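You operate a simulated robot arm through the tools that you are given. There is no shell and no other tool. Be economical: measure what you need, move in short steps, check, and stop when the job is done.

Carry out the task below with a simulated two-armed robot. There is one attempt and no reset: what you move stays moved.

## Task
Take the lid off the grease tub and lay it down on the top of the lift deck.
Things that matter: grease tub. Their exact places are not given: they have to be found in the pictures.

The check looks at the end state, three seconds after you hand in, the way a careful person would. Anything else that was tipped, shoved, dropped, spilled or broken makes it a failure. Lids that push on must go on centred and level and be pressed home; caps that screw on are set level and turned clockwise until they are tight.

## Robot
Two 7-joint arms with two-finger grippers on one trunk, on a base that drives. Base frame: it is fixed to the floor where the robot stands at the start and does not move with it; the origin is under the middle of the robot, x ahead of it, y to its left, z up; the surface under the hand at the start is at about z = 560. Readings come in mm, degrees, newtons and seconds.
The left shoulder is at the start at [31, 154, 1057], the right one opposite. With the tool pointing down near the work surface each hand reaches from about 100 to 700 mm from the robot's upright axis, wherever it stands, measured 20 degrees to its own side. Payload 2.45 kg a hand.
Tool frame (each hand has its own): the origin (TCP) lies between the finger pads and is the grasp point; the fingertips stand 26 mm ahead of it; z points along the fingers, y is the line along which they close. The gripper opens to 96 mm. The gripper's body begins 69 mm behind the TCP.
Orientation is that of the tool frame in the base frame, as a unit quaternion [w, x, y, z]. With the fingers straight down and closing along the base's y, the tool's x points along the base's -x, its y along +y and its z along -z.

## Interface
- The arms move only by the tool servo_tool. It takes "left_steps", "right_steps" or both (then of equal length, played together; a hand with none holds still); each is text: rows parted by semicolons, each of 7 numbers parted by spaces: the gripper command, from -1 (fully open) to 1 (shut), values between in proportion, then the shift along the base's x, y, z in units of 250 mm (1.0 is 250 mm), then the turn, a rotation vector about the base's x, y, z in units of 60 degrees (1.0 is 60 degrees). In form: jaw dx dy dz rx ry rz; .... A call has 1 to 10 rows; each row is the pose to reach, as a shift and turn from the pose commanded when the call began. A call with a number of a shift or a turn outside -1 to 1 is refused whole. A row lasts 0.2 s, in which the tool goes at most 50 mm and 8.6 degrees; a call with a longer step from one row to the next is refused whole, and so is a gripper value outside its range. Where a pose cannot be reached the arm comes as near as it can. A force on the tool above 40 N (or 10 N above the force at the start of the call, whichever is more), or a blocked arm, ends the call early, and 0.2 s more pass. Each finger halts on what it meets, pressing with about 30 N; the grip force reading is that of the motor and also rises with nothing between the fingers. The clock runs only during rows and for 0.2 s after the last one: add rows that repeat a pose to give the fingers time. The reply holds the time, the measured pose of the TCP, the force on the tool along the base axes, the opening and the grip force, in the units named above and with some noise, with the torque about the TCP (base axes, N m) and any sound that the robot's microphone picked up.
- Cameras (640 x 400 px; columns grow to the right, rows downward): "scene" is now at [109.5, -0.4, 1514.4]; the picture's right is [0.22, -0.98, -0.00], its down [-0.85, -0.19, -0.49] and it looks along [0.48, 0.11, -0.87] (base axes); focal length 288 px, centre (320, 200). "left" rides on the left gripper at [82, -3, -98] in its tool frame; the picture's right is [0.04, 1.00, 0.00], its down [-0.73, 0.03, -0.68] and it looks along [-0.68, 0.03, 0.73] (tool axes); focal length 256 px, centre (320, 200). "right" rides on the right gripper at [82, 3, -98] in its tool frame; the picture's right is [-0.04, 1.00, 0.00], its down [-0.73, -0.03, -0.68] and it looks along [-0.68, -0.03, 0.73] (tool axes); focal length 256 px, centre (320, 200).
- get_image(camera): a new picture of that camera. No time passes.
- lift_body(by): slides the trunk up (or, below 0, down) by that many mm; the arms and the scene camera ride with it, the base frame stays. It gives what a move gives, with no picture.
- base_move(legs): drives the robot by 1 to 6 legs, each [ahead, left, turn to the left] in mm, mm and degrees, along the robot's own axes; the way and the turn of a leg run together, so that a leg with both is an arc; at most 1500 mm and 180 degrees a leg. The arms and the cameras ride along, it lands a little off, and it stops where it bumps. It gives what a move gives.
- head_to(pan, tilt): turns the head with the scene camera to pan (to the left, within 120 degrees either way) and tilt (down, from -29 to 69), counted from straight ahead of the robot. It gives what a move gives.
- point_at(camera, pixels): for up to 12 pixels [column, row] of the newest picture of that camera ("zoom" is the newest enlarged one), the place [x, y, z] in the base frame of the surface seen there, good to about 2 mm. No time passes.
- close_up(camera, box): a new picture of the part [left, top, right, bottom] of that camera's present view, enlarged. No time passes.
- job_done(): hands the job in; it is judged then, once.

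Work in short steps. Measure before you move; look again where a grasp or a placing could have gone wrong, and mend it. You have 80 turns and 78 pictures in all, those below and enlarged ones among them. Open the grippers and draw the arms clear of the work before you hand the job in, unless the task says otherwise; then end with one line.

The tools are called after ">>>" by a JSON object that holds its "method" and its "body". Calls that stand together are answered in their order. servo_tool: Moves the arms, as the interface text tells. Its arguments: {"type":"object","properties":{"left_steps":{"type":"string"},"right_steps":{"type":"string"}},"required":[]} The other tools are called the same way: lift_body (by) slides the trunk up or down; base_move (legs) drives the base; head_to (pan, tilt) turns the head that bears the scene camera; get_image (camera) takes a picture; point_at (camera, pixels) gives the place of the surface under pixels of a picture; close_up (camera, box) takes an enlarged picture of a part of a camera's view; job_done () hands the job in.

At the start:

```text
time_s: 0.0
left_tool_pos: [462.8, 209.7, 913.9]
left_tool_rot: [0.007, 0.0, 1.0, 0.001]
left_contact_force: [-0.3, 0.1, -0.5]
left_ft_torque: [0.0, -0.04, -0.01]
left_opening: 96.0
left_grip_force: 0.0
right_tool_pos: [329.5, -174.1, 909.2]
right_tool_rot: [0.012, 0.002, 1.0, 0.001]
right_contact_force: [0.1, 0.2, -0.5]
right_ft_torque: [0.0, -0.04, -0.02]
right_opening: 95.8
right_grip_force: 0.1
trunk travel left (down, up): [-225.0, 342.0]
robot x, y, heading: [1.3, -2.7, 0.0]
head pan, tilt: [12.7, 61.7]
```

scene: 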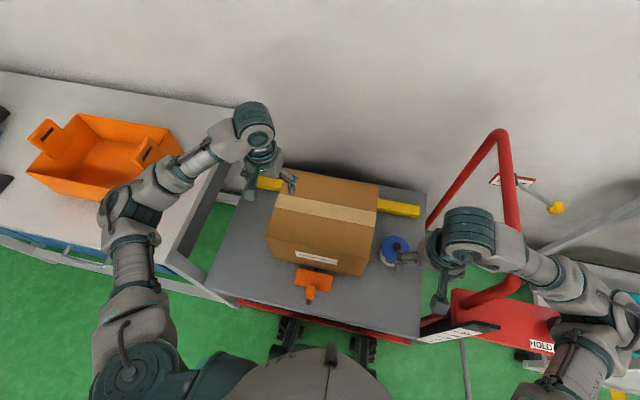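
right: 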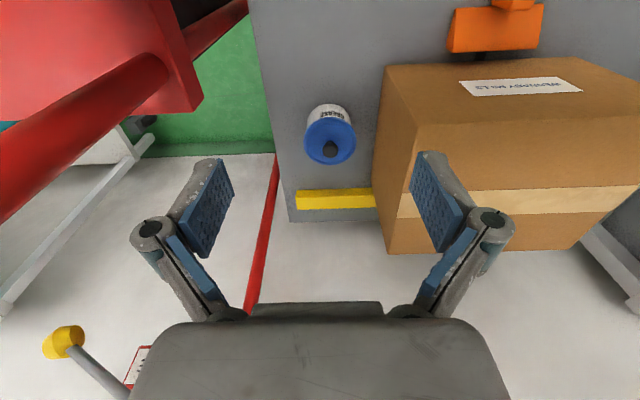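
left: 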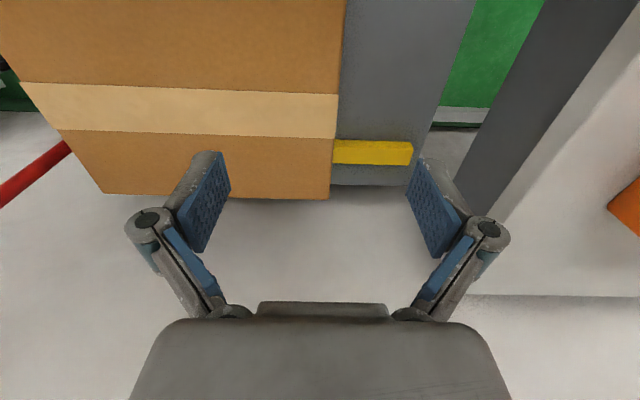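

The blue-lidded tub appears at about (393,248) in the scene picture and (330,135) in the right one. I take enlarged views of both to measure it.

>>> {"method": "close_up", "body": {"camera": "scene", "box": [340, 200, 460, 275]}}

>>> {"method": "close_up", "body": {"camera": "right", "box": [270, 80, 398, 160]}}

>>> {"method": "point_at", "body": {"camera": "right", "pixels": [[330, 150], [308, 138], [353, 138], [330, 125], [330, 161], [330, 107], [280, 60], [285, 170], [385, 140], [400, 75], [340, 30]]}}

```text
5.33 times, centred on (400, 238) of scene
```

zoom: 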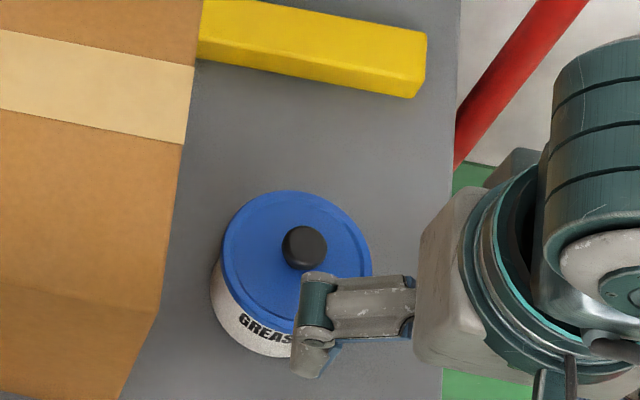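

```text
5.00 times, centred on (334, 120) of right
```

zoom: 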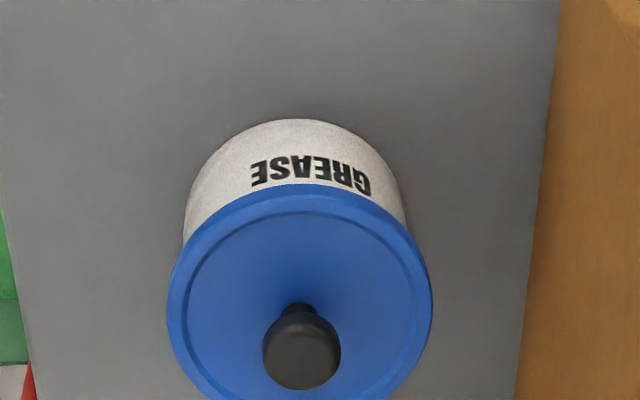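

```text
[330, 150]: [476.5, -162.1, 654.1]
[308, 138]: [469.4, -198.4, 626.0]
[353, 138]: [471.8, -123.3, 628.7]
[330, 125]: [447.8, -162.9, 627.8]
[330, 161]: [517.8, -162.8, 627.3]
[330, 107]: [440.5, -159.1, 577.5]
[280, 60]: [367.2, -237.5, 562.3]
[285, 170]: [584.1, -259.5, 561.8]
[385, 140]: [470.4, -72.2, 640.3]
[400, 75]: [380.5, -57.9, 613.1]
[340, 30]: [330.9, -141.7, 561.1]
```

The lid's top is near z=628, its centre about (478,-162), the knob top about z=654, and the deck is at z=562. Next I measure the knob more exactly, and the free deck in front of the tub.

>>> {"method": "point_at", "body": {"camera": "zoom", "pixels": [[303, 345], [266, 350], [338, 350], [303, 320], [303, 380], [172, 300], [428, 300], [303, 190], [303, 205], [303, 307], [303, 130]]}}

>>> {"method": "point_at", "body": {"camera": "scene", "pixels": [[400, 330], [390, 300], [350, 315], [375, 290], [420, 335], [405, 275], [360, 300], [312, 282], [340, 325]]}}

```text
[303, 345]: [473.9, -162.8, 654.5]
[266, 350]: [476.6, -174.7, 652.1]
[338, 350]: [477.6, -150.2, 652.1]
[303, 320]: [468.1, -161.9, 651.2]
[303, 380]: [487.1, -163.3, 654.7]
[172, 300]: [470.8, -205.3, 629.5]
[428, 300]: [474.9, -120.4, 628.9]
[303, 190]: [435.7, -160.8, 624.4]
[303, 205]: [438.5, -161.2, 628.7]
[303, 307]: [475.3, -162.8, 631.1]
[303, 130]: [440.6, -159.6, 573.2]
```

```text
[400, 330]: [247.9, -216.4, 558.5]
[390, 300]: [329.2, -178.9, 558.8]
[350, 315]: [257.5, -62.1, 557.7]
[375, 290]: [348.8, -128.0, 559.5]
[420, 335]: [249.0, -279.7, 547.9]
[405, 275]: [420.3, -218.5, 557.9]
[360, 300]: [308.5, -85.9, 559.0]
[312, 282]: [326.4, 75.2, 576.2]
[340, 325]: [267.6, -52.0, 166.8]
```

The knob is about 25 mm wide, centred at (478,-162) with its top at z=654, and the deck in front of the tub is free around (335,-150). I move the right hand above the knob and part-close the jaws.

>>> {"method": "servo_tool", "body": {"right_steps": "-0.2 0.1 0.008 -0.126 0 0.004 0; -0.2 0.2 0.016 -0.252 0 0.008 0; -0.2 0.3 0.023 -0.378 0 0.012 0; -0.2 0.4 0.031 -0.504 0 0.016 0; -0.2 0.5 0.039 -0.63 0 0.02 0; -0.2 0.596 0.046 -0.757 0 0.023 0; -0.2 0.596 0.046 -0.757 0 0.023 0"}}

>>> {"method": "get_image", "body": {"camera": "right"}}

```text
time_s: 1.2
left_tool_pos: [460.0, 184.5, 892.6]
left_tool_rot: [-0.009, 0.039, 0.999, 0.008]
left_contact_force: [-0.6, -0.2, 0.2]
left_ft_torque: [-0.03, -0.03, 0.04]
left_opening: 96.0
left_grip_force: 0.2
right_tool_pos: [478.9, -189.2, 875.0]
right_tool_rot: [0.125, 0.042, 0.991, 0.011]
right_contact_force: [0.1, -1.1, 0.9]
right_ft_torque: [0.0, 0.08, -0.04]
right_opening: 57.4
right_grip_force: 0.0
trunk travel left (down, up): [-225.0, 342.0]
robot x, y, heading: [-47.9, 13.2, -4.8]
head pan, tilt: [12.7, 61.7]
stopped in row 5 (right hand): the arm was blocked; the commanded pose is now the measured one
```

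```text
72 pictures are left
```

right: 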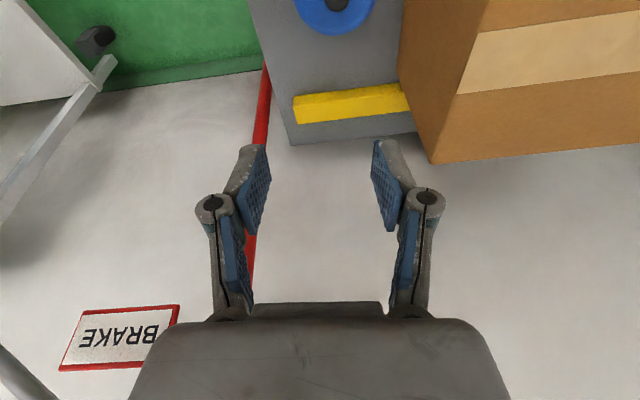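

The arm was blocked and the base got pushed back by about 48 mm and turned 4.8°, so something, maybe the red push-handle, met the right arm. I look at the scene before moving again.

>>> {"method": "get_image", "body": {"camera": "scene"}}

>>> {"method": "close_up", "body": {"camera": "scene", "box": [384, 100, 640, 260]}}

```text
71 pictures are left
```

scene: 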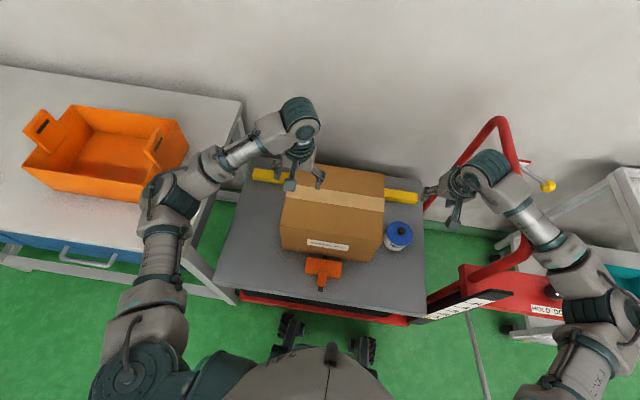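

```text
2.50 times, centred on (512, 180) of scene
```

zoom: 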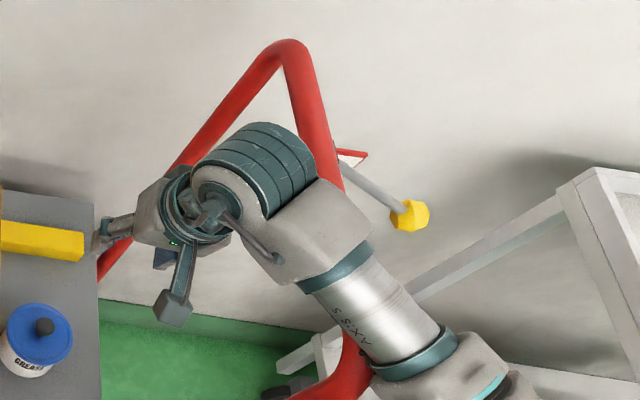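

The right forearm lies against the red handle loop. I measure the handle, the tub and the yellow bar to see what moved and where the obstacle is.

>>> {"method": "point_at", "body": {"camera": "scene", "pixels": [[497, 120], [470, 150], [518, 170], [435, 200], [513, 256], [465, 275], [550, 186], [399, 230], [415, 197], [333, 175], [500, 300], [382, 195]]}}

>>> {"method": "close_up", "body": {"camera": "scene", "box": [360, 200, 440, 250]}}

```text
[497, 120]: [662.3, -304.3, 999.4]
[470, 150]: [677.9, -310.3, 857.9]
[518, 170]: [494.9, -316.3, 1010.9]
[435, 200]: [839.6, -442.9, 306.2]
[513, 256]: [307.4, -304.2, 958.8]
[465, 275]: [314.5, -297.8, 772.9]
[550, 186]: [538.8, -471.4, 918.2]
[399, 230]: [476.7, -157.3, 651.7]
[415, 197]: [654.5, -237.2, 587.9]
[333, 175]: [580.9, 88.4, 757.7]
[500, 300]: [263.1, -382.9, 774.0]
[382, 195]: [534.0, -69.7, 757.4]
```

```text
8.00 times, centred on (400, 225) of scene
```

zoom: 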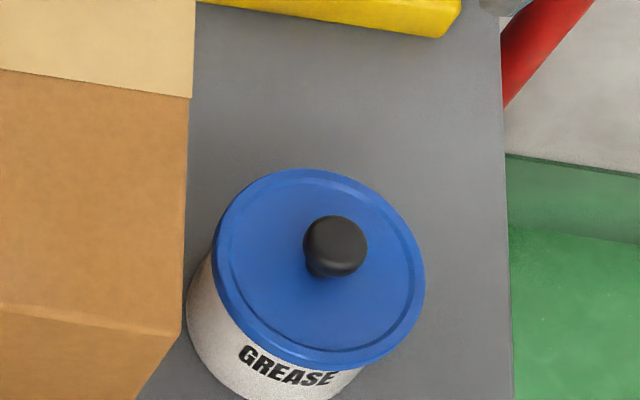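

The tub has not moved. The handle loop stands at y≈-305 (x 310–670, up to z≈1010) and the box top is at z=757, so the left arm is the better one, coming in from the box side. First I back the base off the handle.

>>> {"method": "base_move", "body": {"legs": [[-220, 0, 0]]}}

>>> {"method": "get_image", "body": {"camera": "scene"}}

```text
time_s: 2.0
left_tool_pos: [460.8, 89.8, 892.3]
left_tool_rot: [-0.007, 0.024, 0.999, 0.042]
left_contact_force: [0.1, 1.6, -0.4]
left_ft_torque: [-0.22, -0.04, -0.02]
left_opening: 96.0
left_grip_force: 0.0
right_tool_pos: [500.0, -245.5, 867.2]
right_tool_rot: [0.148, 0.014, 0.985, 0.086]
right_contact_force: [9.9, 208.7, -39.5]
right_ft_torque: [-25.62, -0.95, -8.63]
right_opening: 57.4
right_grip_force: 0.1
trunk travel left (down, up): [-225.0, 342.0]
robot x, y, heading: [-52.2, 6.1, -3.0]
head pan, tilt: [12.7, 61.7]
stopped in leg 1: the robot was blocked; the commanded pose is now the measured one
```

```text
68 pictures are left
```

scene: 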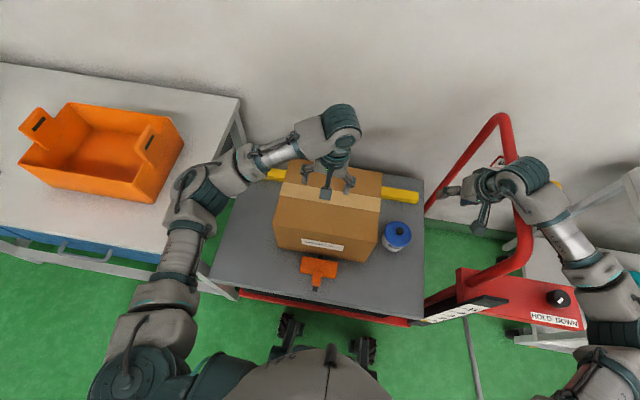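

The reply shows 208 N on the right hand, so the wrist is caught on the handle loop. I look closely before doing anything more.

>>> {"method": "close_up", "body": {"camera": "scene", "box": [416, 100, 640, 240]}}

>>> {"method": "get_image", "body": {"camera": "right"}}

>>> {"method": "point_at", "body": {"camera": "zoom", "pixels": [[225, 50], [262, 100], [300, 350], [330, 320], [290, 215], [235, 230], [300, 160], [400, 350], [440, 400], [270, 140], [360, 250], [60, 260]]}}

```text
2.86 times, centred on (528, 170) of scene
```

zoom: 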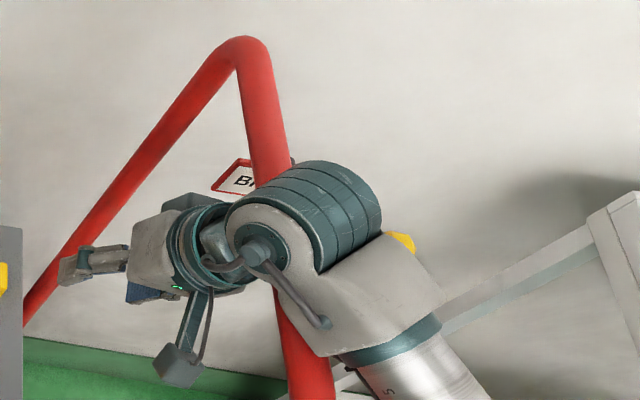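

```text
66 pictures are left
```

right: 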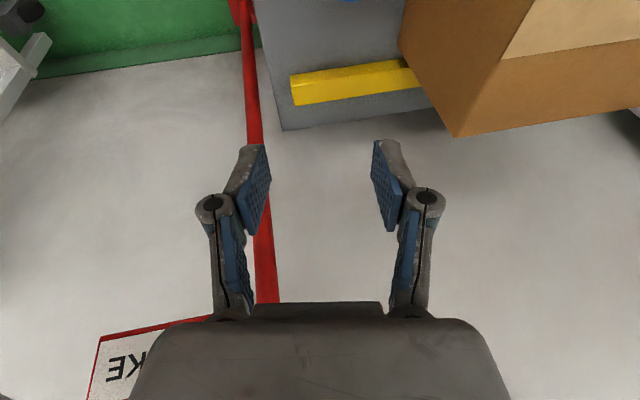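

```text
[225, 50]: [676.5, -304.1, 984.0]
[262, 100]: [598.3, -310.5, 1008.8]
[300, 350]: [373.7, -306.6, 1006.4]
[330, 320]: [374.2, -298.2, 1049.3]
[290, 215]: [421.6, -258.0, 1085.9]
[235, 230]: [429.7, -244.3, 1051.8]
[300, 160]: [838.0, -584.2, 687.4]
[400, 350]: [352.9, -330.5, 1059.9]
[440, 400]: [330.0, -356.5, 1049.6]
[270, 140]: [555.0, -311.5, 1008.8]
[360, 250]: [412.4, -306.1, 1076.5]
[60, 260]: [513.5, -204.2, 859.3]
```

The right wrist lies over the handle's top bar (bar top z≈1010), with the gripper body pressed on its inner side. I ease it away (+y) and up with small steps.

>>> {"method": "servo_tool", "body": {"right_steps": "-0.2 0 0.08 0.04 0 0 0; -0.2 0 0.16 0.1 0 0 0; -0.2 0 0.2 0.2 0 0 0; -0.2 0 0.2 0.35 0 0 0; -0.2 0 0.2 0.5 0 0 0"}}

>>> {"method": "get_image", "body": {"camera": "scene"}}

```text
time_s: 3.2
left_tool_pos: [467.1, 77.5, 891.8]
left_tool_rot: [-0.01, 0.026, 0.998, 0.049]
left_contact_force: [1.1, 0.5, 0.7]
left_ft_torque: [0.03, 0.0, 0.0]
left_opening: 95.9
left_grip_force: 0.1
right_tool_pos: [505.4, -217.8, 977.3]
right_tool_rot: [0.133, 0.025, 0.988, 0.079]
right_contact_force: [0.1, 0.4, -0.5]
right_ft_torque: [-0.02, 0.01, -0.04]
right_opening: 57.6
right_grip_force: 0.1
trunk travel left (down, up): [-225.0, 342.0]
robot x, y, heading: [-58.2, 1.3, -3.0]
head pan, tilt: [12.7, 61.7]
```

```text
65 pictures are left
```

scene: 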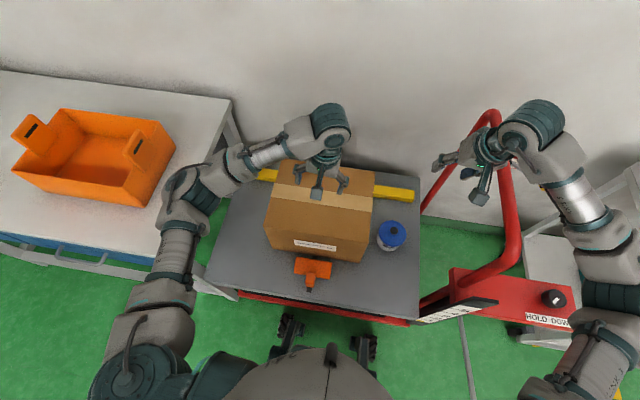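

The right hand is free now. I raise it further so that the fingertips clear the bar, then draw it back toward the robot.

>>> {"method": "servo_tool", "body": {"right_steps": "-0.2 0 0 0.15 0 0 0; -0.2 0 0 0.3 0 0 0; -0.2 0 0 0.45 0 0 0; -0.2 -0.1 0 0.5 0 0 0; -0.2 -0.25 0 0.5 0 0 0; -0.2 -0.4 0 0.5 0 0 0; -0.2 -0.55 0 0.5 0 0 0; -0.2 -0.7 0 0.5 0 0 0; -0.2 -0.8 0 0.5 0 0 0; -0.2 -0.8 0 0.5 0 0 0"}}

>>> {"method": "get_image", "body": {"camera": "scene"}}

```text
time_s: 5.4
left_tool_pos: [466.7, 74.4, 891.9]
left_tool_rot: [-0.011, 0.027, 0.998, 0.052]
left_contact_force: [-0.2, 0.3, 0.4]
left_ft_torque: [-0.05, 0.0, 0.02]
left_opening: 96.1
left_grip_force: 0.0
right_tool_pos: [301.9, -223.4, 1101.6]
right_tool_rot: [0.135, 0.026, 0.987, 0.082]
right_contact_force: [-0.1, -0.5, 0.0]
right_ft_torque: [-0.01, 0.02, -0.04]
right_opening: 57.5
right_grip_force: 0.1
trunk travel left (down, up): [-225.0, 342.0]
robot x, y, heading: [-52.6, 0.4, -2.8]
head pan, tilt: [12.7, 61.7]
```

```text
64 pictures are left
```

scene: 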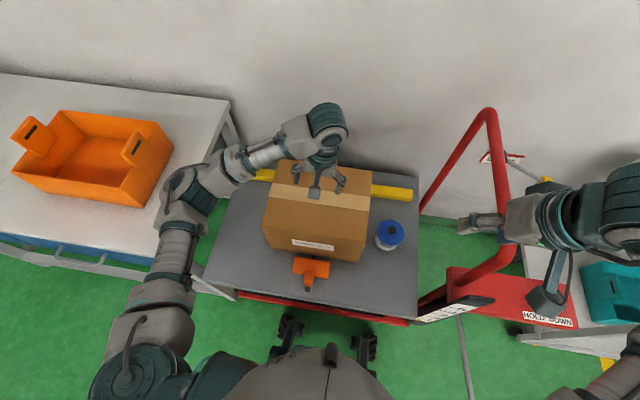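

The right hand is up and clear. I re-measure the tub from the present view before moving the left hand over.

>>> {"method": "close_up", "body": {"camera": "scene", "box": [350, 200, 430, 250]}}

>>> {"method": "point_at", "body": {"camera": "scene", "pixels": [[391, 228], [380, 260], [370, 200], [362, 255], [330, 165], [290, 250], [400, 305], [350, 300], [385, 330], [310, 270], [360, 325]]}}

```text
8.00 times, centred on (390, 225) of scene
```

zoom: 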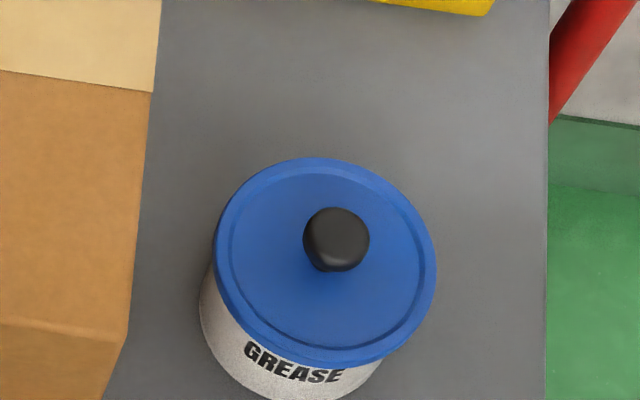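

```text
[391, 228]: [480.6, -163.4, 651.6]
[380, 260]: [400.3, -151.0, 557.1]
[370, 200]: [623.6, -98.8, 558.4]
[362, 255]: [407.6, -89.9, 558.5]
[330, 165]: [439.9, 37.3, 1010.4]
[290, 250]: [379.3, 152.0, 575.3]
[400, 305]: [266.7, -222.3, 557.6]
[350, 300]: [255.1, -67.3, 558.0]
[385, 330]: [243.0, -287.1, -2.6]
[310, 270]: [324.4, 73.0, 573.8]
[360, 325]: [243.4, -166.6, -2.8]
```

The knob is at about (479,-163) and the deck's free front area is confirmed. I carry the left hand sideways over the box at its present height, levelling the tool and part-closing the jaws.

>>> {"method": "servo_tool", "body": {"left_steps": "-0.2 0.01 -0.16 0 -0.016 -0.003 0.008; -0.2 0.02 -0.32 0 -0.033 -0.006 0.016; -0.2 0.03 -0.48 0 -0.05 -0.009 0.025; -0.2 0.035 -0.64 0 -0.066 -0.012 0.033; -0.2 0.04 -0.8 0 -0.083 -0.015 0.041; -0.2 0.048 -0.948 0 -0.099 -0.018 0.05; -0.2 0.048 -0.948 0 -0.099 -0.018 0.05"}}

>>> {"method": "get_image", "body": {"camera": "scene"}}

>>> {"method": "get_image", "body": {"camera": "left"}}

```text
time_s: 7.0
left_tool_pos: [478.0, -164.6, 894.1]
left_tool_rot: [-0.003, 0.001, 1.0, 0.004]
left_contact_force: [0.2, 0.8, 0.4]
left_ft_torque: [-0.01, -0.01, -0.04]
left_opening: 57.6
left_grip_force: 0.0
right_tool_pos: [302.0, -226.8, 1101.8]
right_tool_rot: [0.135, 0.025, 0.987, 0.082]
right_contact_force: [-0.3, -0.8, -0.2]
right_ft_torque: [0.01, 0.03, -0.02]
right_opening: 57.6
right_grip_force: 0.0
trunk travel left (down, up): [-225.0, 342.0]
robot x, y, heading: [-52.3, 3.9, -3.1]
head pan, tilt: [12.7, 61.7]
```

```text
62 pictures are left
```

scene: 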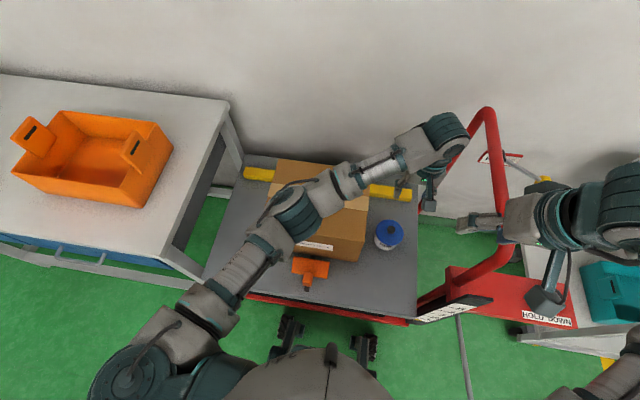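

```text
61 pictures are left
```

left: 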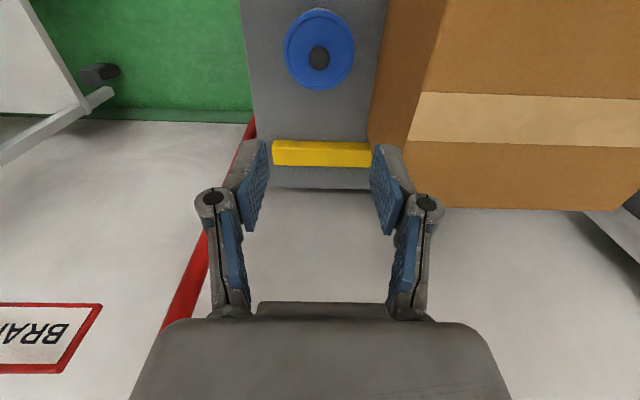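

The left hand is above the knob with the forearm coming over the box, clear of the handle. I measure the wrist and elbow heights to check the clearance for going down.

>>> {"method": "point_at", "body": {"camera": "scene", "pixels": [[448, 130], [460, 125], [428, 150], [380, 170], [340, 185], [300, 210], [320, 190], [430, 180], [265, 250]]}}

>>> {"method": "point_at", "body": {"camera": "left", "pixels": [[319, 57], [309, 58], [328, 58], [319, 48], [319, 68], [286, 50], [353, 50]]}}

```text
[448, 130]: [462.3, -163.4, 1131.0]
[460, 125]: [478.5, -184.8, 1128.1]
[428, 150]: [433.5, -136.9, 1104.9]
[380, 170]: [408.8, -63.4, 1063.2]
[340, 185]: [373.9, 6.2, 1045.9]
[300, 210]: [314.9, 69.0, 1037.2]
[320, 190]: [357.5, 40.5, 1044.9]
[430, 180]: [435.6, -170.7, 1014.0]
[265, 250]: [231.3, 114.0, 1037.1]
```

```text
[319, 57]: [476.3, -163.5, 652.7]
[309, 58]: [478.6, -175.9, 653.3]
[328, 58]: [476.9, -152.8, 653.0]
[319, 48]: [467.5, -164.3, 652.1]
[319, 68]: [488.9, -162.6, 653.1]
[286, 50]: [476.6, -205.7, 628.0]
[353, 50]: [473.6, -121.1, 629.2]
```

The hand at (478,-164.6) is right over the knob centre (478,-164.4). I go down to z≈740 and check the forearm's clearance to the box.

>>> {"method": "servo_tool", "body": {"left_steps": "-0.2 0 0 -0.15 0 0 0; -0.2 0 0 -0.3 0 0 0; -0.2 0 0 -0.45 0 0 0; -0.2 0 0 -0.6 0 0 0; -0.2 0 0 -0.616 0 0 0"}}

>>> {"method": "get_image", "body": {"camera": "scene"}}

>>> {"method": "get_image", "body": {"camera": "left"}}

>>> {"method": "point_at", "body": {"camera": "scene", "pixels": [[380, 180], [360, 190], [340, 200], [320, 210], [300, 220]]}}

```text
time_s: 8.2
left_tool_pos: [477.0, -157.7, 738.6]
left_tool_rot: [-0.003, 0.0, 1.0, 0.002]
left_contact_force: [0.7, -0.5, -1.4]
left_ft_torque: [0.0, 0.03, -0.01]
left_opening: 57.6
left_grip_force: 0.0
right_tool_pos: [301.9, -219.8, 1103.0]
right_tool_rot: [0.136, 0.026, 0.987, 0.08]
right_contact_force: [-0.1, -0.3, -0.9]
right_ft_torque: [0.01, -0.01, -0.01]
right_opening: 57.7
right_grip_force: 0.1
trunk travel left (down, up): [-225.0, 342.0]
robot x, y, heading: [-60.8, 0.3, -2.9]
head pan, tilt: [12.7, 61.7]
```

```text
60 pictures are left
```

scene: 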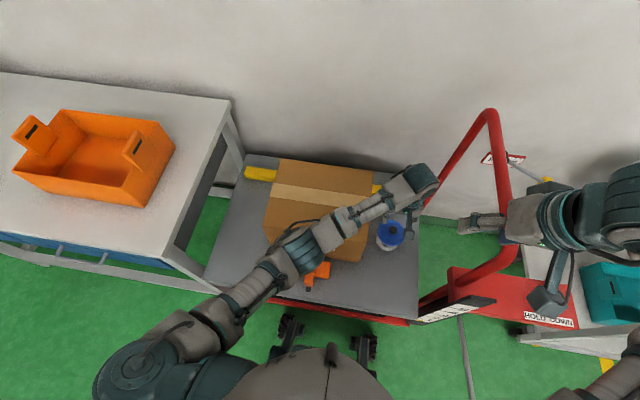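

```text
59 pictures are left
```

left: 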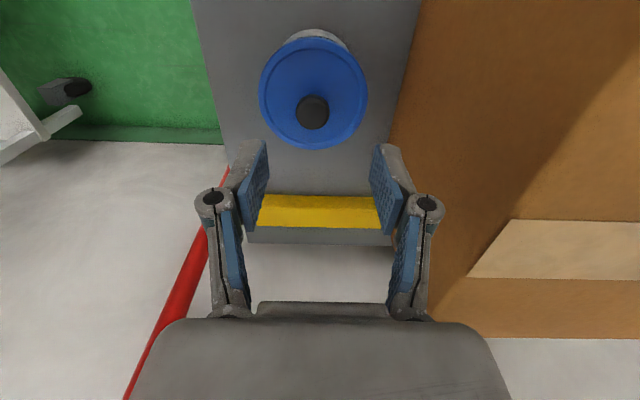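

```text
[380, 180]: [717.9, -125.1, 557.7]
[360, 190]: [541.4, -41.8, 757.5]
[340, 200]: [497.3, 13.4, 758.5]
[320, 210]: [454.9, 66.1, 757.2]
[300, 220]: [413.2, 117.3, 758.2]
```

The base sways a few mm (hand y is now -157.7). I measure the lowered forearm over the box edge, and the knob in the left picture at (313,112).

>>> {"method": "point_at", "body": {"camera": "scene", "pixels": [[405, 190], [378, 205], [365, 212], [350, 222], [325, 235], [300, 252], [250, 290]]}}

>>> {"method": "point_at", "body": {"camera": "left", "pixels": [[313, 112], [299, 112], [327, 112], [313, 98], [313, 127], [410, 100], [430, 60]]}}

```text
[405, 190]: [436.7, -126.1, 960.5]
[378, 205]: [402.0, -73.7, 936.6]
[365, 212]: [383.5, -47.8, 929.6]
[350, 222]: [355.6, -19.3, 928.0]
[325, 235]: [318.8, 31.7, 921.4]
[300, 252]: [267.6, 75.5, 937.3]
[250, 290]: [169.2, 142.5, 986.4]
```

```text
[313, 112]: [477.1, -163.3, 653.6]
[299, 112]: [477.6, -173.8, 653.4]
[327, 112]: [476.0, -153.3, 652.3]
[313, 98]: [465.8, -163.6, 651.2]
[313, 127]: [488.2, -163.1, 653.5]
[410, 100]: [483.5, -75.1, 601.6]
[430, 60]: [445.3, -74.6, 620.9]
```

The forearm's top is near z=930 over the box (top 757), and another 80 mm down would leave little room. I raise the trunk by 120 mm so that the arm comes in more steeply.

>>> {"method": "lift_body", "body": {"by": 120}}

```text
time_s: 9.7
left_tool_pos: [478.8, -162.9, 857.6]
left_tool_rot: [-0.003, 0.001, 1.0, 0.003]
left_contact_force: [-0.4, 0.3, -0.6]
left_ft_torque: [-0.03, 0.0, 0.04]
left_opening: 57.7
left_grip_force: 0.1
right_tool_pos: [304.0, -223.7, 1221.8]
right_tool_rot: [0.134, 0.026, 0.987, 0.081]
right_contact_force: [-0.1, -0.4, 0.4]
right_ft_torque: [-0.03, 0.01, 0.02]
right_opening: 57.5
right_grip_force: 0.1
trunk travel left (down, up): [-345.0, 222.0]
robot x, y, heading: [-54.5, 1.7, -3.3]
head pan, tilt: [12.7, 61.7]
```

Now I go down from z=858 to about 700, just above the knob, and look.

>>> {"method": "servo_tool", "body": {"left_steps": "-0.2 0 0 -0.15 0 0 0; -0.2 0 0 -0.3 0 0 0; -0.2 0 0 -0.45 0 0 0; -0.2 0 0 -0.6 0 0 0; -0.2 0 0 -0.63 0 0 0; -0.2 0 0 -0.63 0 0 0; -0.2 0 0 -0.63 0 0 0"}}

>>> {"method": "get_image", "body": {"camera": "left"}}

>>> {"method": "get_image", "body": {"camera": "scene"}}

```text
time_s: 11.3
left_tool_pos: [469.8, -152.3, 725.3]
left_tool_rot: [-0.003, 0.0, 1.0, 0.003]
left_contact_force: [0.0, 0.5, 0.0]
left_ft_torque: [0.01, -0.02, 0.0]
left_opening: 57.5
left_grip_force: 0.0
left hand out of reach, approached as far as the arm can: row 3, 4, 5, 6, 7
right_tool_pos: [303.0, -222.0, 1222.2]
right_tool_rot: [0.135, 0.025, 0.987, 0.082]
right_contact_force: [-0.7, 0.2, 0.9]
right_ft_torque: [-0.04, -0.04, 0.01]
right_opening: 57.7
right_grip_force: 0.1
trunk travel left (down, up): [-345.0, 222.0]
robot x, y, heading: [-52.3, 1.6, -3.0]
head pan, tilt: [12.7, 61.7]
```

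```text
58 pictures are left
```

left: 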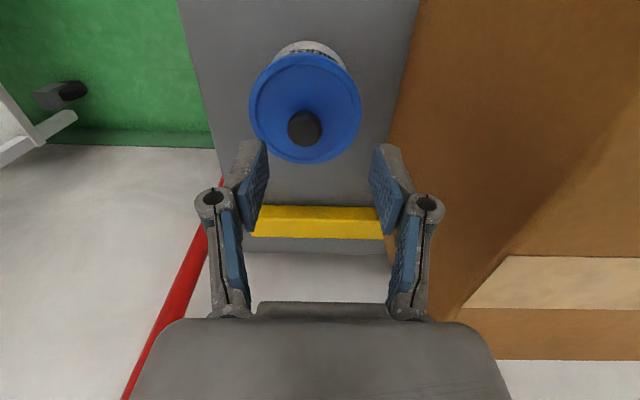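

```text
57 pictures are left
```

scene: 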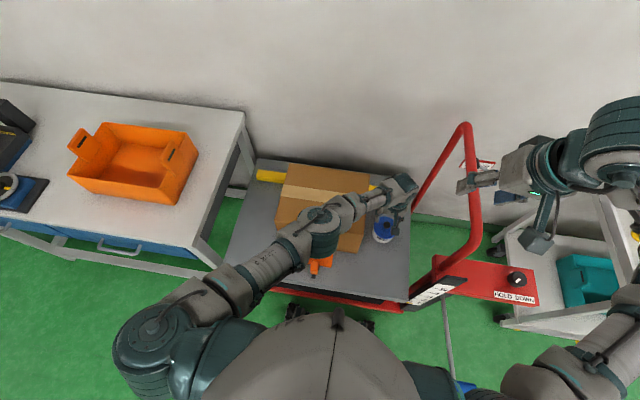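

The pose is out of reach for the left arm with the trunk raised. I lift the hand to z≈860, shift it by -50/+60 mm, then drive the base 50 mm ahead and 60 mm right so that the reach improves.

>>> {"method": "servo_tool", "body": {"left_steps": "-0.2 0 0 0.18 0 0 0; -0.2 0 0 0.36 0 0 0; -0.2 0 0 0.54 0 0 0; -0.2 -0.1 0.12 0.54 0 0 0; -0.2 -0.2 0.24 0.54 0 0 0"}}

>>> {"method": "base_move", "body": {"legs": [[50, -60, 0]]}}

>>> {"method": "get_image", "body": {"camera": "scene"}}

```text
time_s: 12.5
left_tool_pos: [419.0, -88.0, 860.8]
left_tool_rot: [-0.002, 0.0, 1.0, 0.001]
left_contact_force: [0.3, -0.2, 0.8]
left_ft_torque: [0.02, -0.03, 0.01]
left_opening: 57.4
left_grip_force: 0.1
right_tool_pos: [302.6, -218.7, 1222.5]
right_tool_rot: [0.135, 0.025, 0.987, 0.081]
right_contact_force: [-0.1, -0.1, 0.2]
right_ft_torque: [0.0, 0.04, -0.02]
right_opening: 57.7
right_grip_force: 0.0
trunk travel left (down, up): [-345.0, 222.0]
robot x, y, heading: [-57.2, 1.4, -3.1]
head pan, tilt: [12.7, 61.7]
```

```text
time_s: 13.6
left_tool_pos: [469.1, -122.7, 862.8]
left_tool_rot: [-0.003, -0.001, 1.0, -0.009]
left_contact_force: [1.4, 0.9, -1.0]
left_ft_torque: [-0.07, 0.11, -0.01]
left_opening: 57.4
left_grip_force: 0.0
right_tool_pos: [350.7, -245.9, 1228.6]
right_tool_rot: [0.136, 0.02, 0.988, 0.068]
right_contact_force: [0.0, 1.3, 0.4]
right_ft_torque: [-0.09, 0.0, -0.04]
right_opening: 57.3
right_grip_force: 0.0
trunk travel left (down, up): [-345.0, 222.0]
robot x, y, heading: [-8.2, -52.9, -3.1]
head pan, tilt: [12.7, 61.7]
```

```text
56 pictures are left
```

scene: 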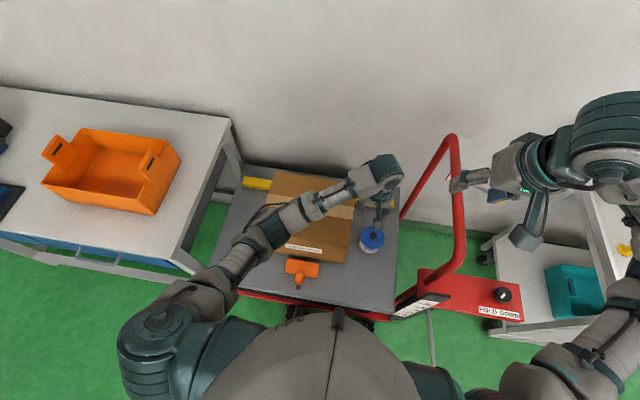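

The base is at (-8,-53) without a bump. I move the left hand over the knob and down to z≈700.

>>> {"method": "servo_tool", "body": {"left_steps": "-0.2 0.036 -0.163 0 0 0 0; -0.2 0.036 -0.163 -0.15 0 0 0.0; -0.2 0.036 -0.163 -0.3 0 0 0; -0.2 0.036 -0.163 -0.45 0 0 0; -0.2 0.036 -0.163 -0.58 0 0 0; -0.2 0.036 -0.163 -0.65 0 0 0; -0.2 0.036 -0.163 -0.65 0 0 0; -0.2 0.036 -0.163 -0.65 0 0 0"}}

>>> {"method": "get_image", "body": {"camera": "left"}}

>>> {"method": "get_image", "body": {"camera": "scene"}}

```text
time_s: 15.4
left_tool_pos: [477.2, -154.0, 701.1]
left_tool_rot: [-0.004, -0.003, 1.0, -0.012]
left_contact_force: [1.2, 1.8, -1.1]
left_ft_torque: [-0.05, 0.08, -0.02]
left_opening: 57.7
left_grip_force: 0.0
right_tool_pos: [349.2, -228.4, 1230.4]
right_tool_rot: [0.137, 0.018, 0.988, 0.065]
right_contact_force: [0.4, 1.7, 0.5]
right_ft_torque: [-0.1, -0.04, 0.02]
right_opening: 58.0
right_grip_force: 0.0
trunk travel left (down, up): [-345.0, 222.0]
robot x, y, heading: [-7.9, -46.4, -3.2]
head pan, tilt: [12.7, 61.7]
```

```text
55 pictures are left
```

left: 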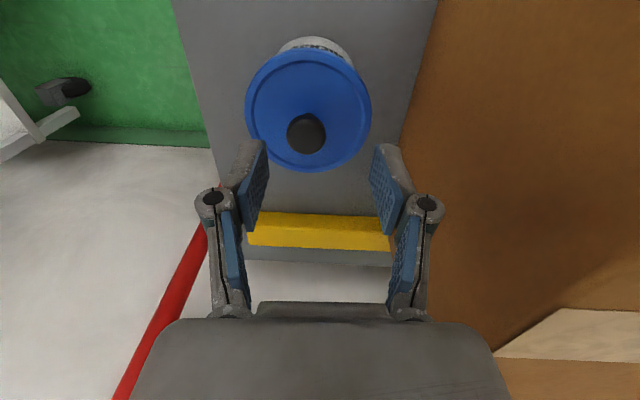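

```text
54 pictures are left
```

scene: 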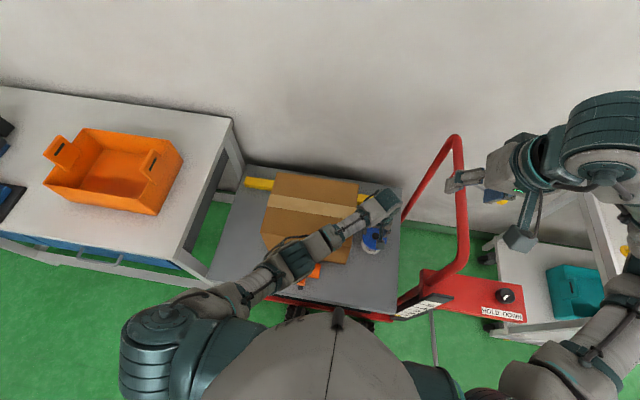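

The hand is at y=-154, drifted by base sway, and the forearm goes over the box. I check the forearm height and the knob position again.

>>> {"method": "point_at", "body": {"camera": "scene", "pixels": [[365, 213], [350, 222], [335, 235], [315, 245], [295, 258], [265, 280], [300, 235], [280, 240]]}}

>>> {"method": "point_at", "body": {"camera": "left", "pixels": [[306, 133], [289, 133], [324, 133], [306, 150], [306, 118]]}}

>>> {"method": "servo_tool", "body": {"left_steps": "-0.2 0 0 0 0 0 0; -0.2 0 0 0 0 0 0; -0.2 0 0 0 0 0 0"}}

```text
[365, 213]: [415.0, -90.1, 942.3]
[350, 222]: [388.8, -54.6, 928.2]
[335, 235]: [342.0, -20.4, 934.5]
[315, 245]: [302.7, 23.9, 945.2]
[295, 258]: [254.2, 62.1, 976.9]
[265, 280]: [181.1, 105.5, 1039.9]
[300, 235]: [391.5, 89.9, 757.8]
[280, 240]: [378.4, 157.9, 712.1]
```

```text
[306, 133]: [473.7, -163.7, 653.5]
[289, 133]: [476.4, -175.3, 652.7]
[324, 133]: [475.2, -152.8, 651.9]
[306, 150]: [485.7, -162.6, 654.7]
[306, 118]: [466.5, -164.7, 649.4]
```

```text
time_s: 16.2
left_tool_pos: [478.0, -161.4, 700.2]
left_tool_rot: [-0.003, -0.001, 1.0, -0.008]
left_contact_force: [-0.3, 0.2, -0.1]
left_ft_torque: [-0.05, 0.04, -0.02]
left_opening: 57.6
left_grip_force: 0.0
right_tool_pos: [349.2, -241.5, 1229.1]
right_tool_rot: [0.136, 0.018, 0.988, 0.069]
right_contact_force: [-0.4, -0.1, 0.0]
right_ft_torque: [-0.1, -0.05, 0.0]
right_opening: 57.9
right_grip_force: 0.1
trunk travel left (down, up): [-345.0, 222.0]
robot x, y, heading: [-9.0, -49.7, -3.0]
head pan, tilt: [12.7, 61.7]
```

It settled back to y=-161.4, so the sway is only transient, and the forearm keeps clear of the box. I go down slowly to z≈659 (fingertips at 633, just above the lid top), without closing yet.

>>> {"method": "servo_tool", "body": {"left_steps": "-0.2 0 -0.009 -0.04 0 0 0; -0.2 0 -0.009 -0.08 0 0 0; -0.2 0 -0.009 -0.12 0 0 0; -0.2 0 -0.009 -0.15 0 0 0; -0.2 0 -0.009 -0.164 0 0 0; -0.2 0 -0.009 -0.164 0 0 0; -0.2 0 -0.009 -0.164 0 0 0; -0.2 0 -0.009 -0.164 0 0 0"}}

>>> {"method": "get_image", "body": {"camera": "left"}}

```text
time_s: 18.0
left_tool_pos: [477.8, -162.6, 657.5]
left_tool_rot: [-0.003, -0.002, 1.0, -0.009]
left_contact_force: [0.9, 0.9, -1.5]
left_ft_torque: [-0.04, 0.04, 0.03]
left_opening: 57.2
left_grip_force: 0.2
right_tool_pos: [349.4, -239.1, 1228.9]
right_tool_rot: [0.136, 0.018, 0.988, 0.067]
right_contact_force: [-0.5, 0.5, 0.2]
right_ft_torque: [-0.09, 0.0, -0.01]
right_opening: 57.4
right_grip_force: 0.1
trunk travel left (down, up): [-345.0, 222.0]
robot x, y, heading: [-3.6, -50.0, -3.1]
head pan, tilt: [12.7, 61.7]
heard: snap
```

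```text
53 pictures are left
```

left: 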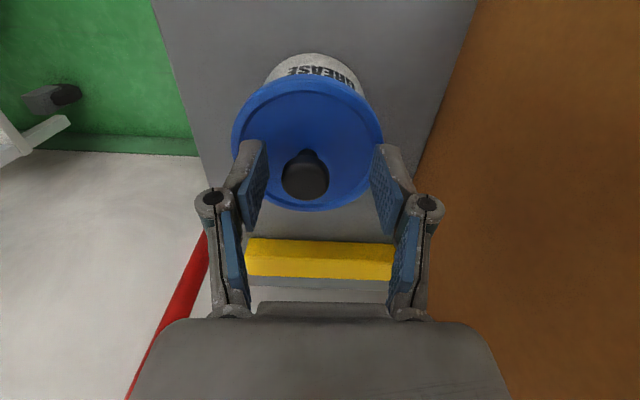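

A "snap" was heard, so I look at the scene to find its source before gripping.

>>> {"method": "close_up", "body": {"camera": "scene", "box": [200, 150, 456, 310]}}

>>> {"method": "close_up", "body": {"camera": "left", "box": [220, 40, 412, 220]}}

>>> {"method": "point_at", "body": {"camera": "left", "pixels": [[305, 178], [245, 130], [372, 130], [310, 90], [307, 206], [282, 178], [328, 178]]}}

```text
2.50 times, centred on (328, 230) of scene
```

zoom: 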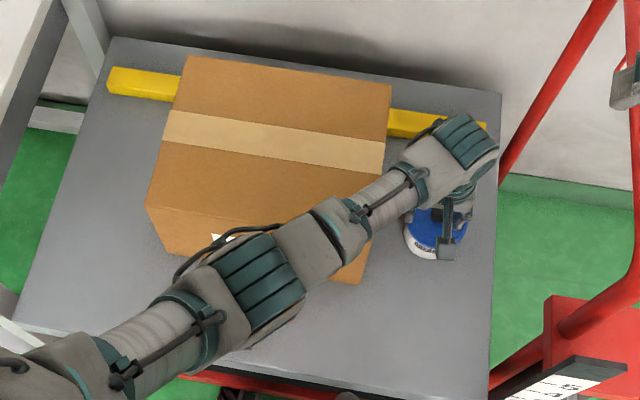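

```text
2.22 times, centred on (316, 130) of left
```

zoom: 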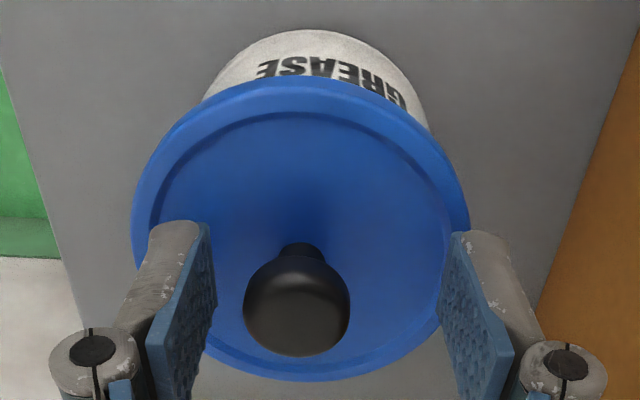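

```text
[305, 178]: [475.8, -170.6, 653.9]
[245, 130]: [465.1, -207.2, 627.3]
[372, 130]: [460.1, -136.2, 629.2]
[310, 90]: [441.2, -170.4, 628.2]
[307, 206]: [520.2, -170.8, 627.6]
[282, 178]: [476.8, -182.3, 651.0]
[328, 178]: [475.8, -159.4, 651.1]
```

The knob now reads y≈-171 where it was -163.5. I measure the box, yellow bar, deck edge and the arm to see whether something really moved.

>>> {"method": "point_at", "body": {"camera": "zoom", "pixels": [[200, 170], [430, 170], [300, 60], [500, 60]]}}

>>> {"method": "point_at", "body": {"camera": "left", "pixels": [[440, 100], [460, 60], [250, 258], [390, 262], [480, 20], [163, 30], [200, 170], [450, 150]]}}

>>> {"method": "get_image", "body": {"camera": "scene"}}

>>> {"method": "point_at", "body": {"camera": "scene", "pixels": [[382, 230], [278, 173], [355, 184], [260, 230], [248, 180], [304, 260], [330, 235], [350, 225], [393, 199], [371, 247]]}}

```text
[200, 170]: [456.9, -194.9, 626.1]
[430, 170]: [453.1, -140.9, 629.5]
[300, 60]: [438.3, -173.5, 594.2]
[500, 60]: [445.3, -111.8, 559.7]
```

```text
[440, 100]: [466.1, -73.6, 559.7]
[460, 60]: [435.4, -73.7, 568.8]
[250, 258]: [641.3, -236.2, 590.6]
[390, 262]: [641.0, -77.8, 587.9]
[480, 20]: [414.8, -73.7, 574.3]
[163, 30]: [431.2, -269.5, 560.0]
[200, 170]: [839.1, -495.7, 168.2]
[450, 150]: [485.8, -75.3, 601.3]
```

```text
50 pictures are left
```

scene: 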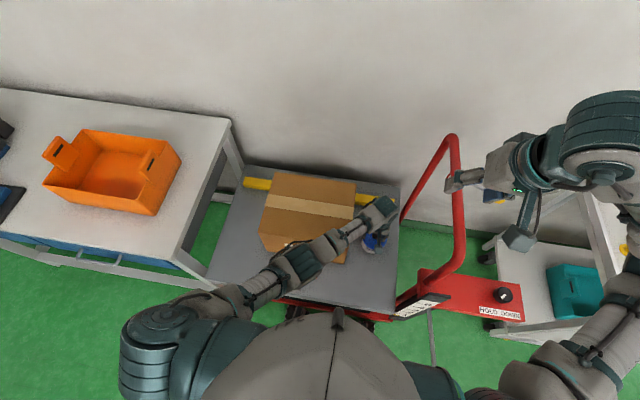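

```text
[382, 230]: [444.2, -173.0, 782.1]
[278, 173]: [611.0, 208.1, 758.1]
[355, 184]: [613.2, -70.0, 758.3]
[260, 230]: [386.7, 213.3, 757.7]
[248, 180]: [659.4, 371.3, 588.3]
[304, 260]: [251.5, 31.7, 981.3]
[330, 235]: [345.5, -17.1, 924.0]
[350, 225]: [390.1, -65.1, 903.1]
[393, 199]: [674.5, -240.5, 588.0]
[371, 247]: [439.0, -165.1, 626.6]
```

The box, bar and deck are unchanged, but the tub's knob now reads (476,-171), some 7 mm to -y, perhaps touched by a fingertip during the sway. I rise 4 mm, shift -8 mm in y to centre on the knob, and look again.

>>> {"method": "servo_tool", "body": {"left_steps": "-0.2 0 0 0.016 0 0 0; -0.2 -0.004 -0.016 0.016 0 0 0; -0.2 -0.004 -0.034 0.016 0 0 0; -0.2 -0.004 -0.034 0.016 0 0 0; -0.2 -0.004 -0.034 0.016 0 0 0; -0.2 -0.004 -0.034 0.016 0 0 0; -0.2 -0.004 -0.034 0.016 0 0 0"}}

>>> {"method": "get_image", "body": {"camera": "left"}}

>>> {"method": "point_at", "body": {"camera": "left", "pixels": [[315, 172], [295, 172], [335, 172], [310, 85], [312, 203]]}}

```text
time_s: 19.6
left_tool_pos: [475.0, -186.3, 660.5]
left_tool_rot: [-0.001, -0.001, 1.0, -0.001]
left_contact_force: [-0.1, 0.4, 0.2]
left_ft_torque: [-0.02, -0.01, 0.02]
left_opening: 57.6
left_grip_force: 0.1
right_tool_pos: [347.3, -264.7, 1224.2]
right_tool_rot: [0.136, 0.021, 0.987, 0.076]
right_contact_force: [0.0, -0.2, -0.6]
right_ft_torque: [-0.02, 0.0, 0.03]
right_opening: 57.5
right_grip_force: 0.2
trunk travel left (down, up): [-345.0, 222.0]
robot x, y, heading: [-7.1, -54.0, -3.1]
head pan, tilt: [12.7, 61.7]
heard: snap
```

```text
49 pictures are left
```

left: 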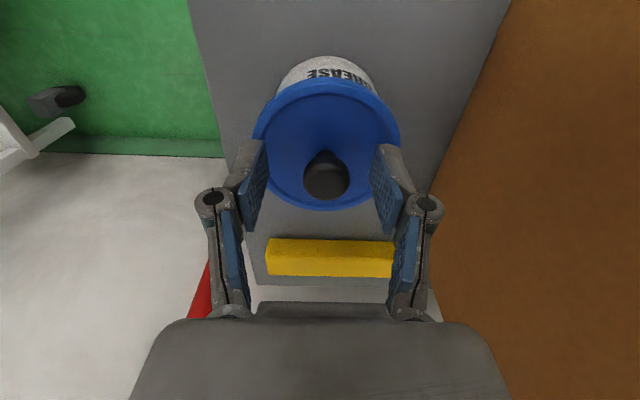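

```text
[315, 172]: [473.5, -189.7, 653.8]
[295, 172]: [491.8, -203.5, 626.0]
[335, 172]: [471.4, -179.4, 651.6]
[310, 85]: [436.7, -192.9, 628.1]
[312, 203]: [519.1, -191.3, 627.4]
```

Both hands shifted by about -25 mm together, so the robot's body released from some jam. I check whether the fixed things (box, bar, deck edge) also read shifted.

>>> {"method": "point_at", "body": {"camera": "left", "pixels": [[326, 177], [304, 177], [349, 177], [268, 262], [470, 60], [450, 120], [195, 30], [256, 280], [330, 75]]}}

>>> {"method": "get_image", "body": {"camera": "scene"}}

>>> {"method": "point_at", "body": {"camera": "scene", "pixels": [[355, 184], [278, 173], [260, 230], [374, 247], [398, 260], [475, 300], [447, 140]]}}

```text
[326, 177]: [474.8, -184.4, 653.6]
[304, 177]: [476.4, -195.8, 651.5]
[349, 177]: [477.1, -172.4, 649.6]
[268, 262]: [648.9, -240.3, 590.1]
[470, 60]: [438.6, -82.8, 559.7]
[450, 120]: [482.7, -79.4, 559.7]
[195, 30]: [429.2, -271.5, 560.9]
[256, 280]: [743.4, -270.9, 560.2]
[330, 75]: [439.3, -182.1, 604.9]
```

```text
48 pictures are left
```

scene: 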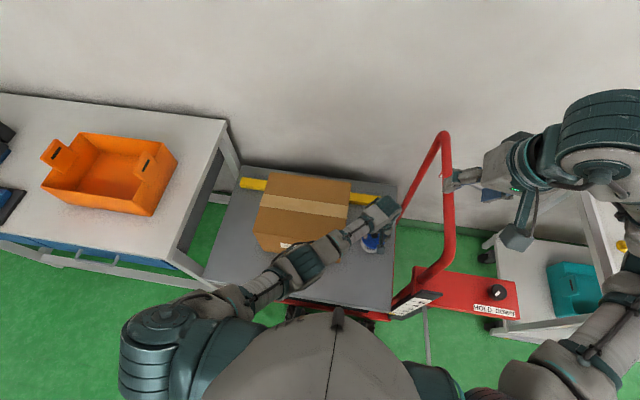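

```text
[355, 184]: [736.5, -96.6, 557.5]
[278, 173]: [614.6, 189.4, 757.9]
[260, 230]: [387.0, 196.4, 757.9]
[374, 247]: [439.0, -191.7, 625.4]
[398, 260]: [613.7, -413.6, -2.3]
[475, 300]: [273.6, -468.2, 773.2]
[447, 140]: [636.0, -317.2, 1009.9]
```

The tub seems to have been dragged along the deck by a fingertip on the lid, to knob (476,-184); box, bar and deck are unchanged. The hand at (475,-186) is now centred on the knob, so I close the jaws here.

>>> {"method": "servo_tool", "body": {"left_steps": "0.2 0 0 0 0 0 0; 0.6 0 0 0 0 0 0; 1 0 0 0 0 0 0; 1 0 0 0 0 0 0"}}

>>> {"method": "get_image", "body": {"camera": "left"}}

```text
time_s: 20.6
left_tool_pos: [476.2, -181.1, 664.0]
left_tool_rot: [-0.001, 0.0, 1.0, -0.006]
left_contact_force: [-0.7, -5.1, 12.3]
left_ft_torque: [0.01, -0.2, -0.09]
left_opening: 23.9
left_grip_force: 29.9
right_tool_pos: [347.6, -253.0, 1228.3]
right_tool_rot: [0.136, 0.021, 0.988, 0.072]
right_contact_force: [0.4, 0.6, -0.3]
right_ft_torque: [-0.05, -0.01, -0.03]
right_opening: 57.8
right_grip_force: 0.0
trunk travel left (down, up): [-345.0, 222.0]
robot x, y, heading: [-10.9, -51.9, -3.0]
head pan, tilt: [12.7, 61.7]
heard: snap
```

```text
47 pictures are left
```

left: 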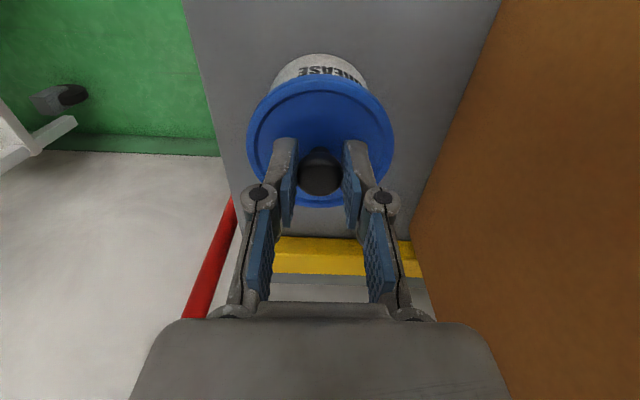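

The knob is held (opening 23.9 mm, 30 N). I lift straight up gently by 15 mm and look.

>>> {"method": "servo_tool", "body": {"left_steps": "1 0 0 0.02 0 0 0; 1 0 0 0.04 0 0 0; 1 0 0 0.06 0 0 0; 1 0 0 0.06 0 0 0"}}

>>> {"method": "get_image", "body": {"camera": "left"}}

```text
time_s: 21.6
left_tool_pos: [475.0, -179.1, 676.6]
left_tool_rot: [-0.003, -0.002, 1.0, -0.005]
left_contact_force: [0.3, -0.2, -0.9]
left_ft_torque: [-0.02, 0.06, -0.01]
left_opening: 24.1
left_grip_force: 30.3
right_tool_pos: [349.8, -253.5, 1227.8]
right_tool_rot: [0.137, 0.019, 0.988, 0.072]
right_contact_force: [0.1, 0.7, 0.3]
right_ft_torque: [-0.06, 0.02, 0.01]
right_opening: 57.5
right_grip_force: 0.1
trunk travel left (down, up): [-345.0, 222.0]
robot x, y, heading: [-5.3, -53.4, -3.0]
head pan, tilt: [12.7, 61.7]
```

```text
46 pictures are left
```

left: 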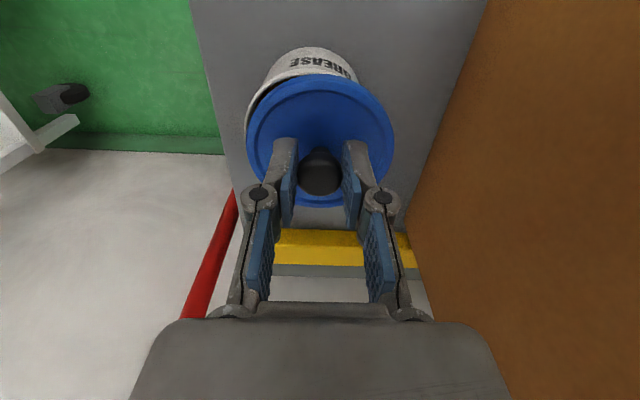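

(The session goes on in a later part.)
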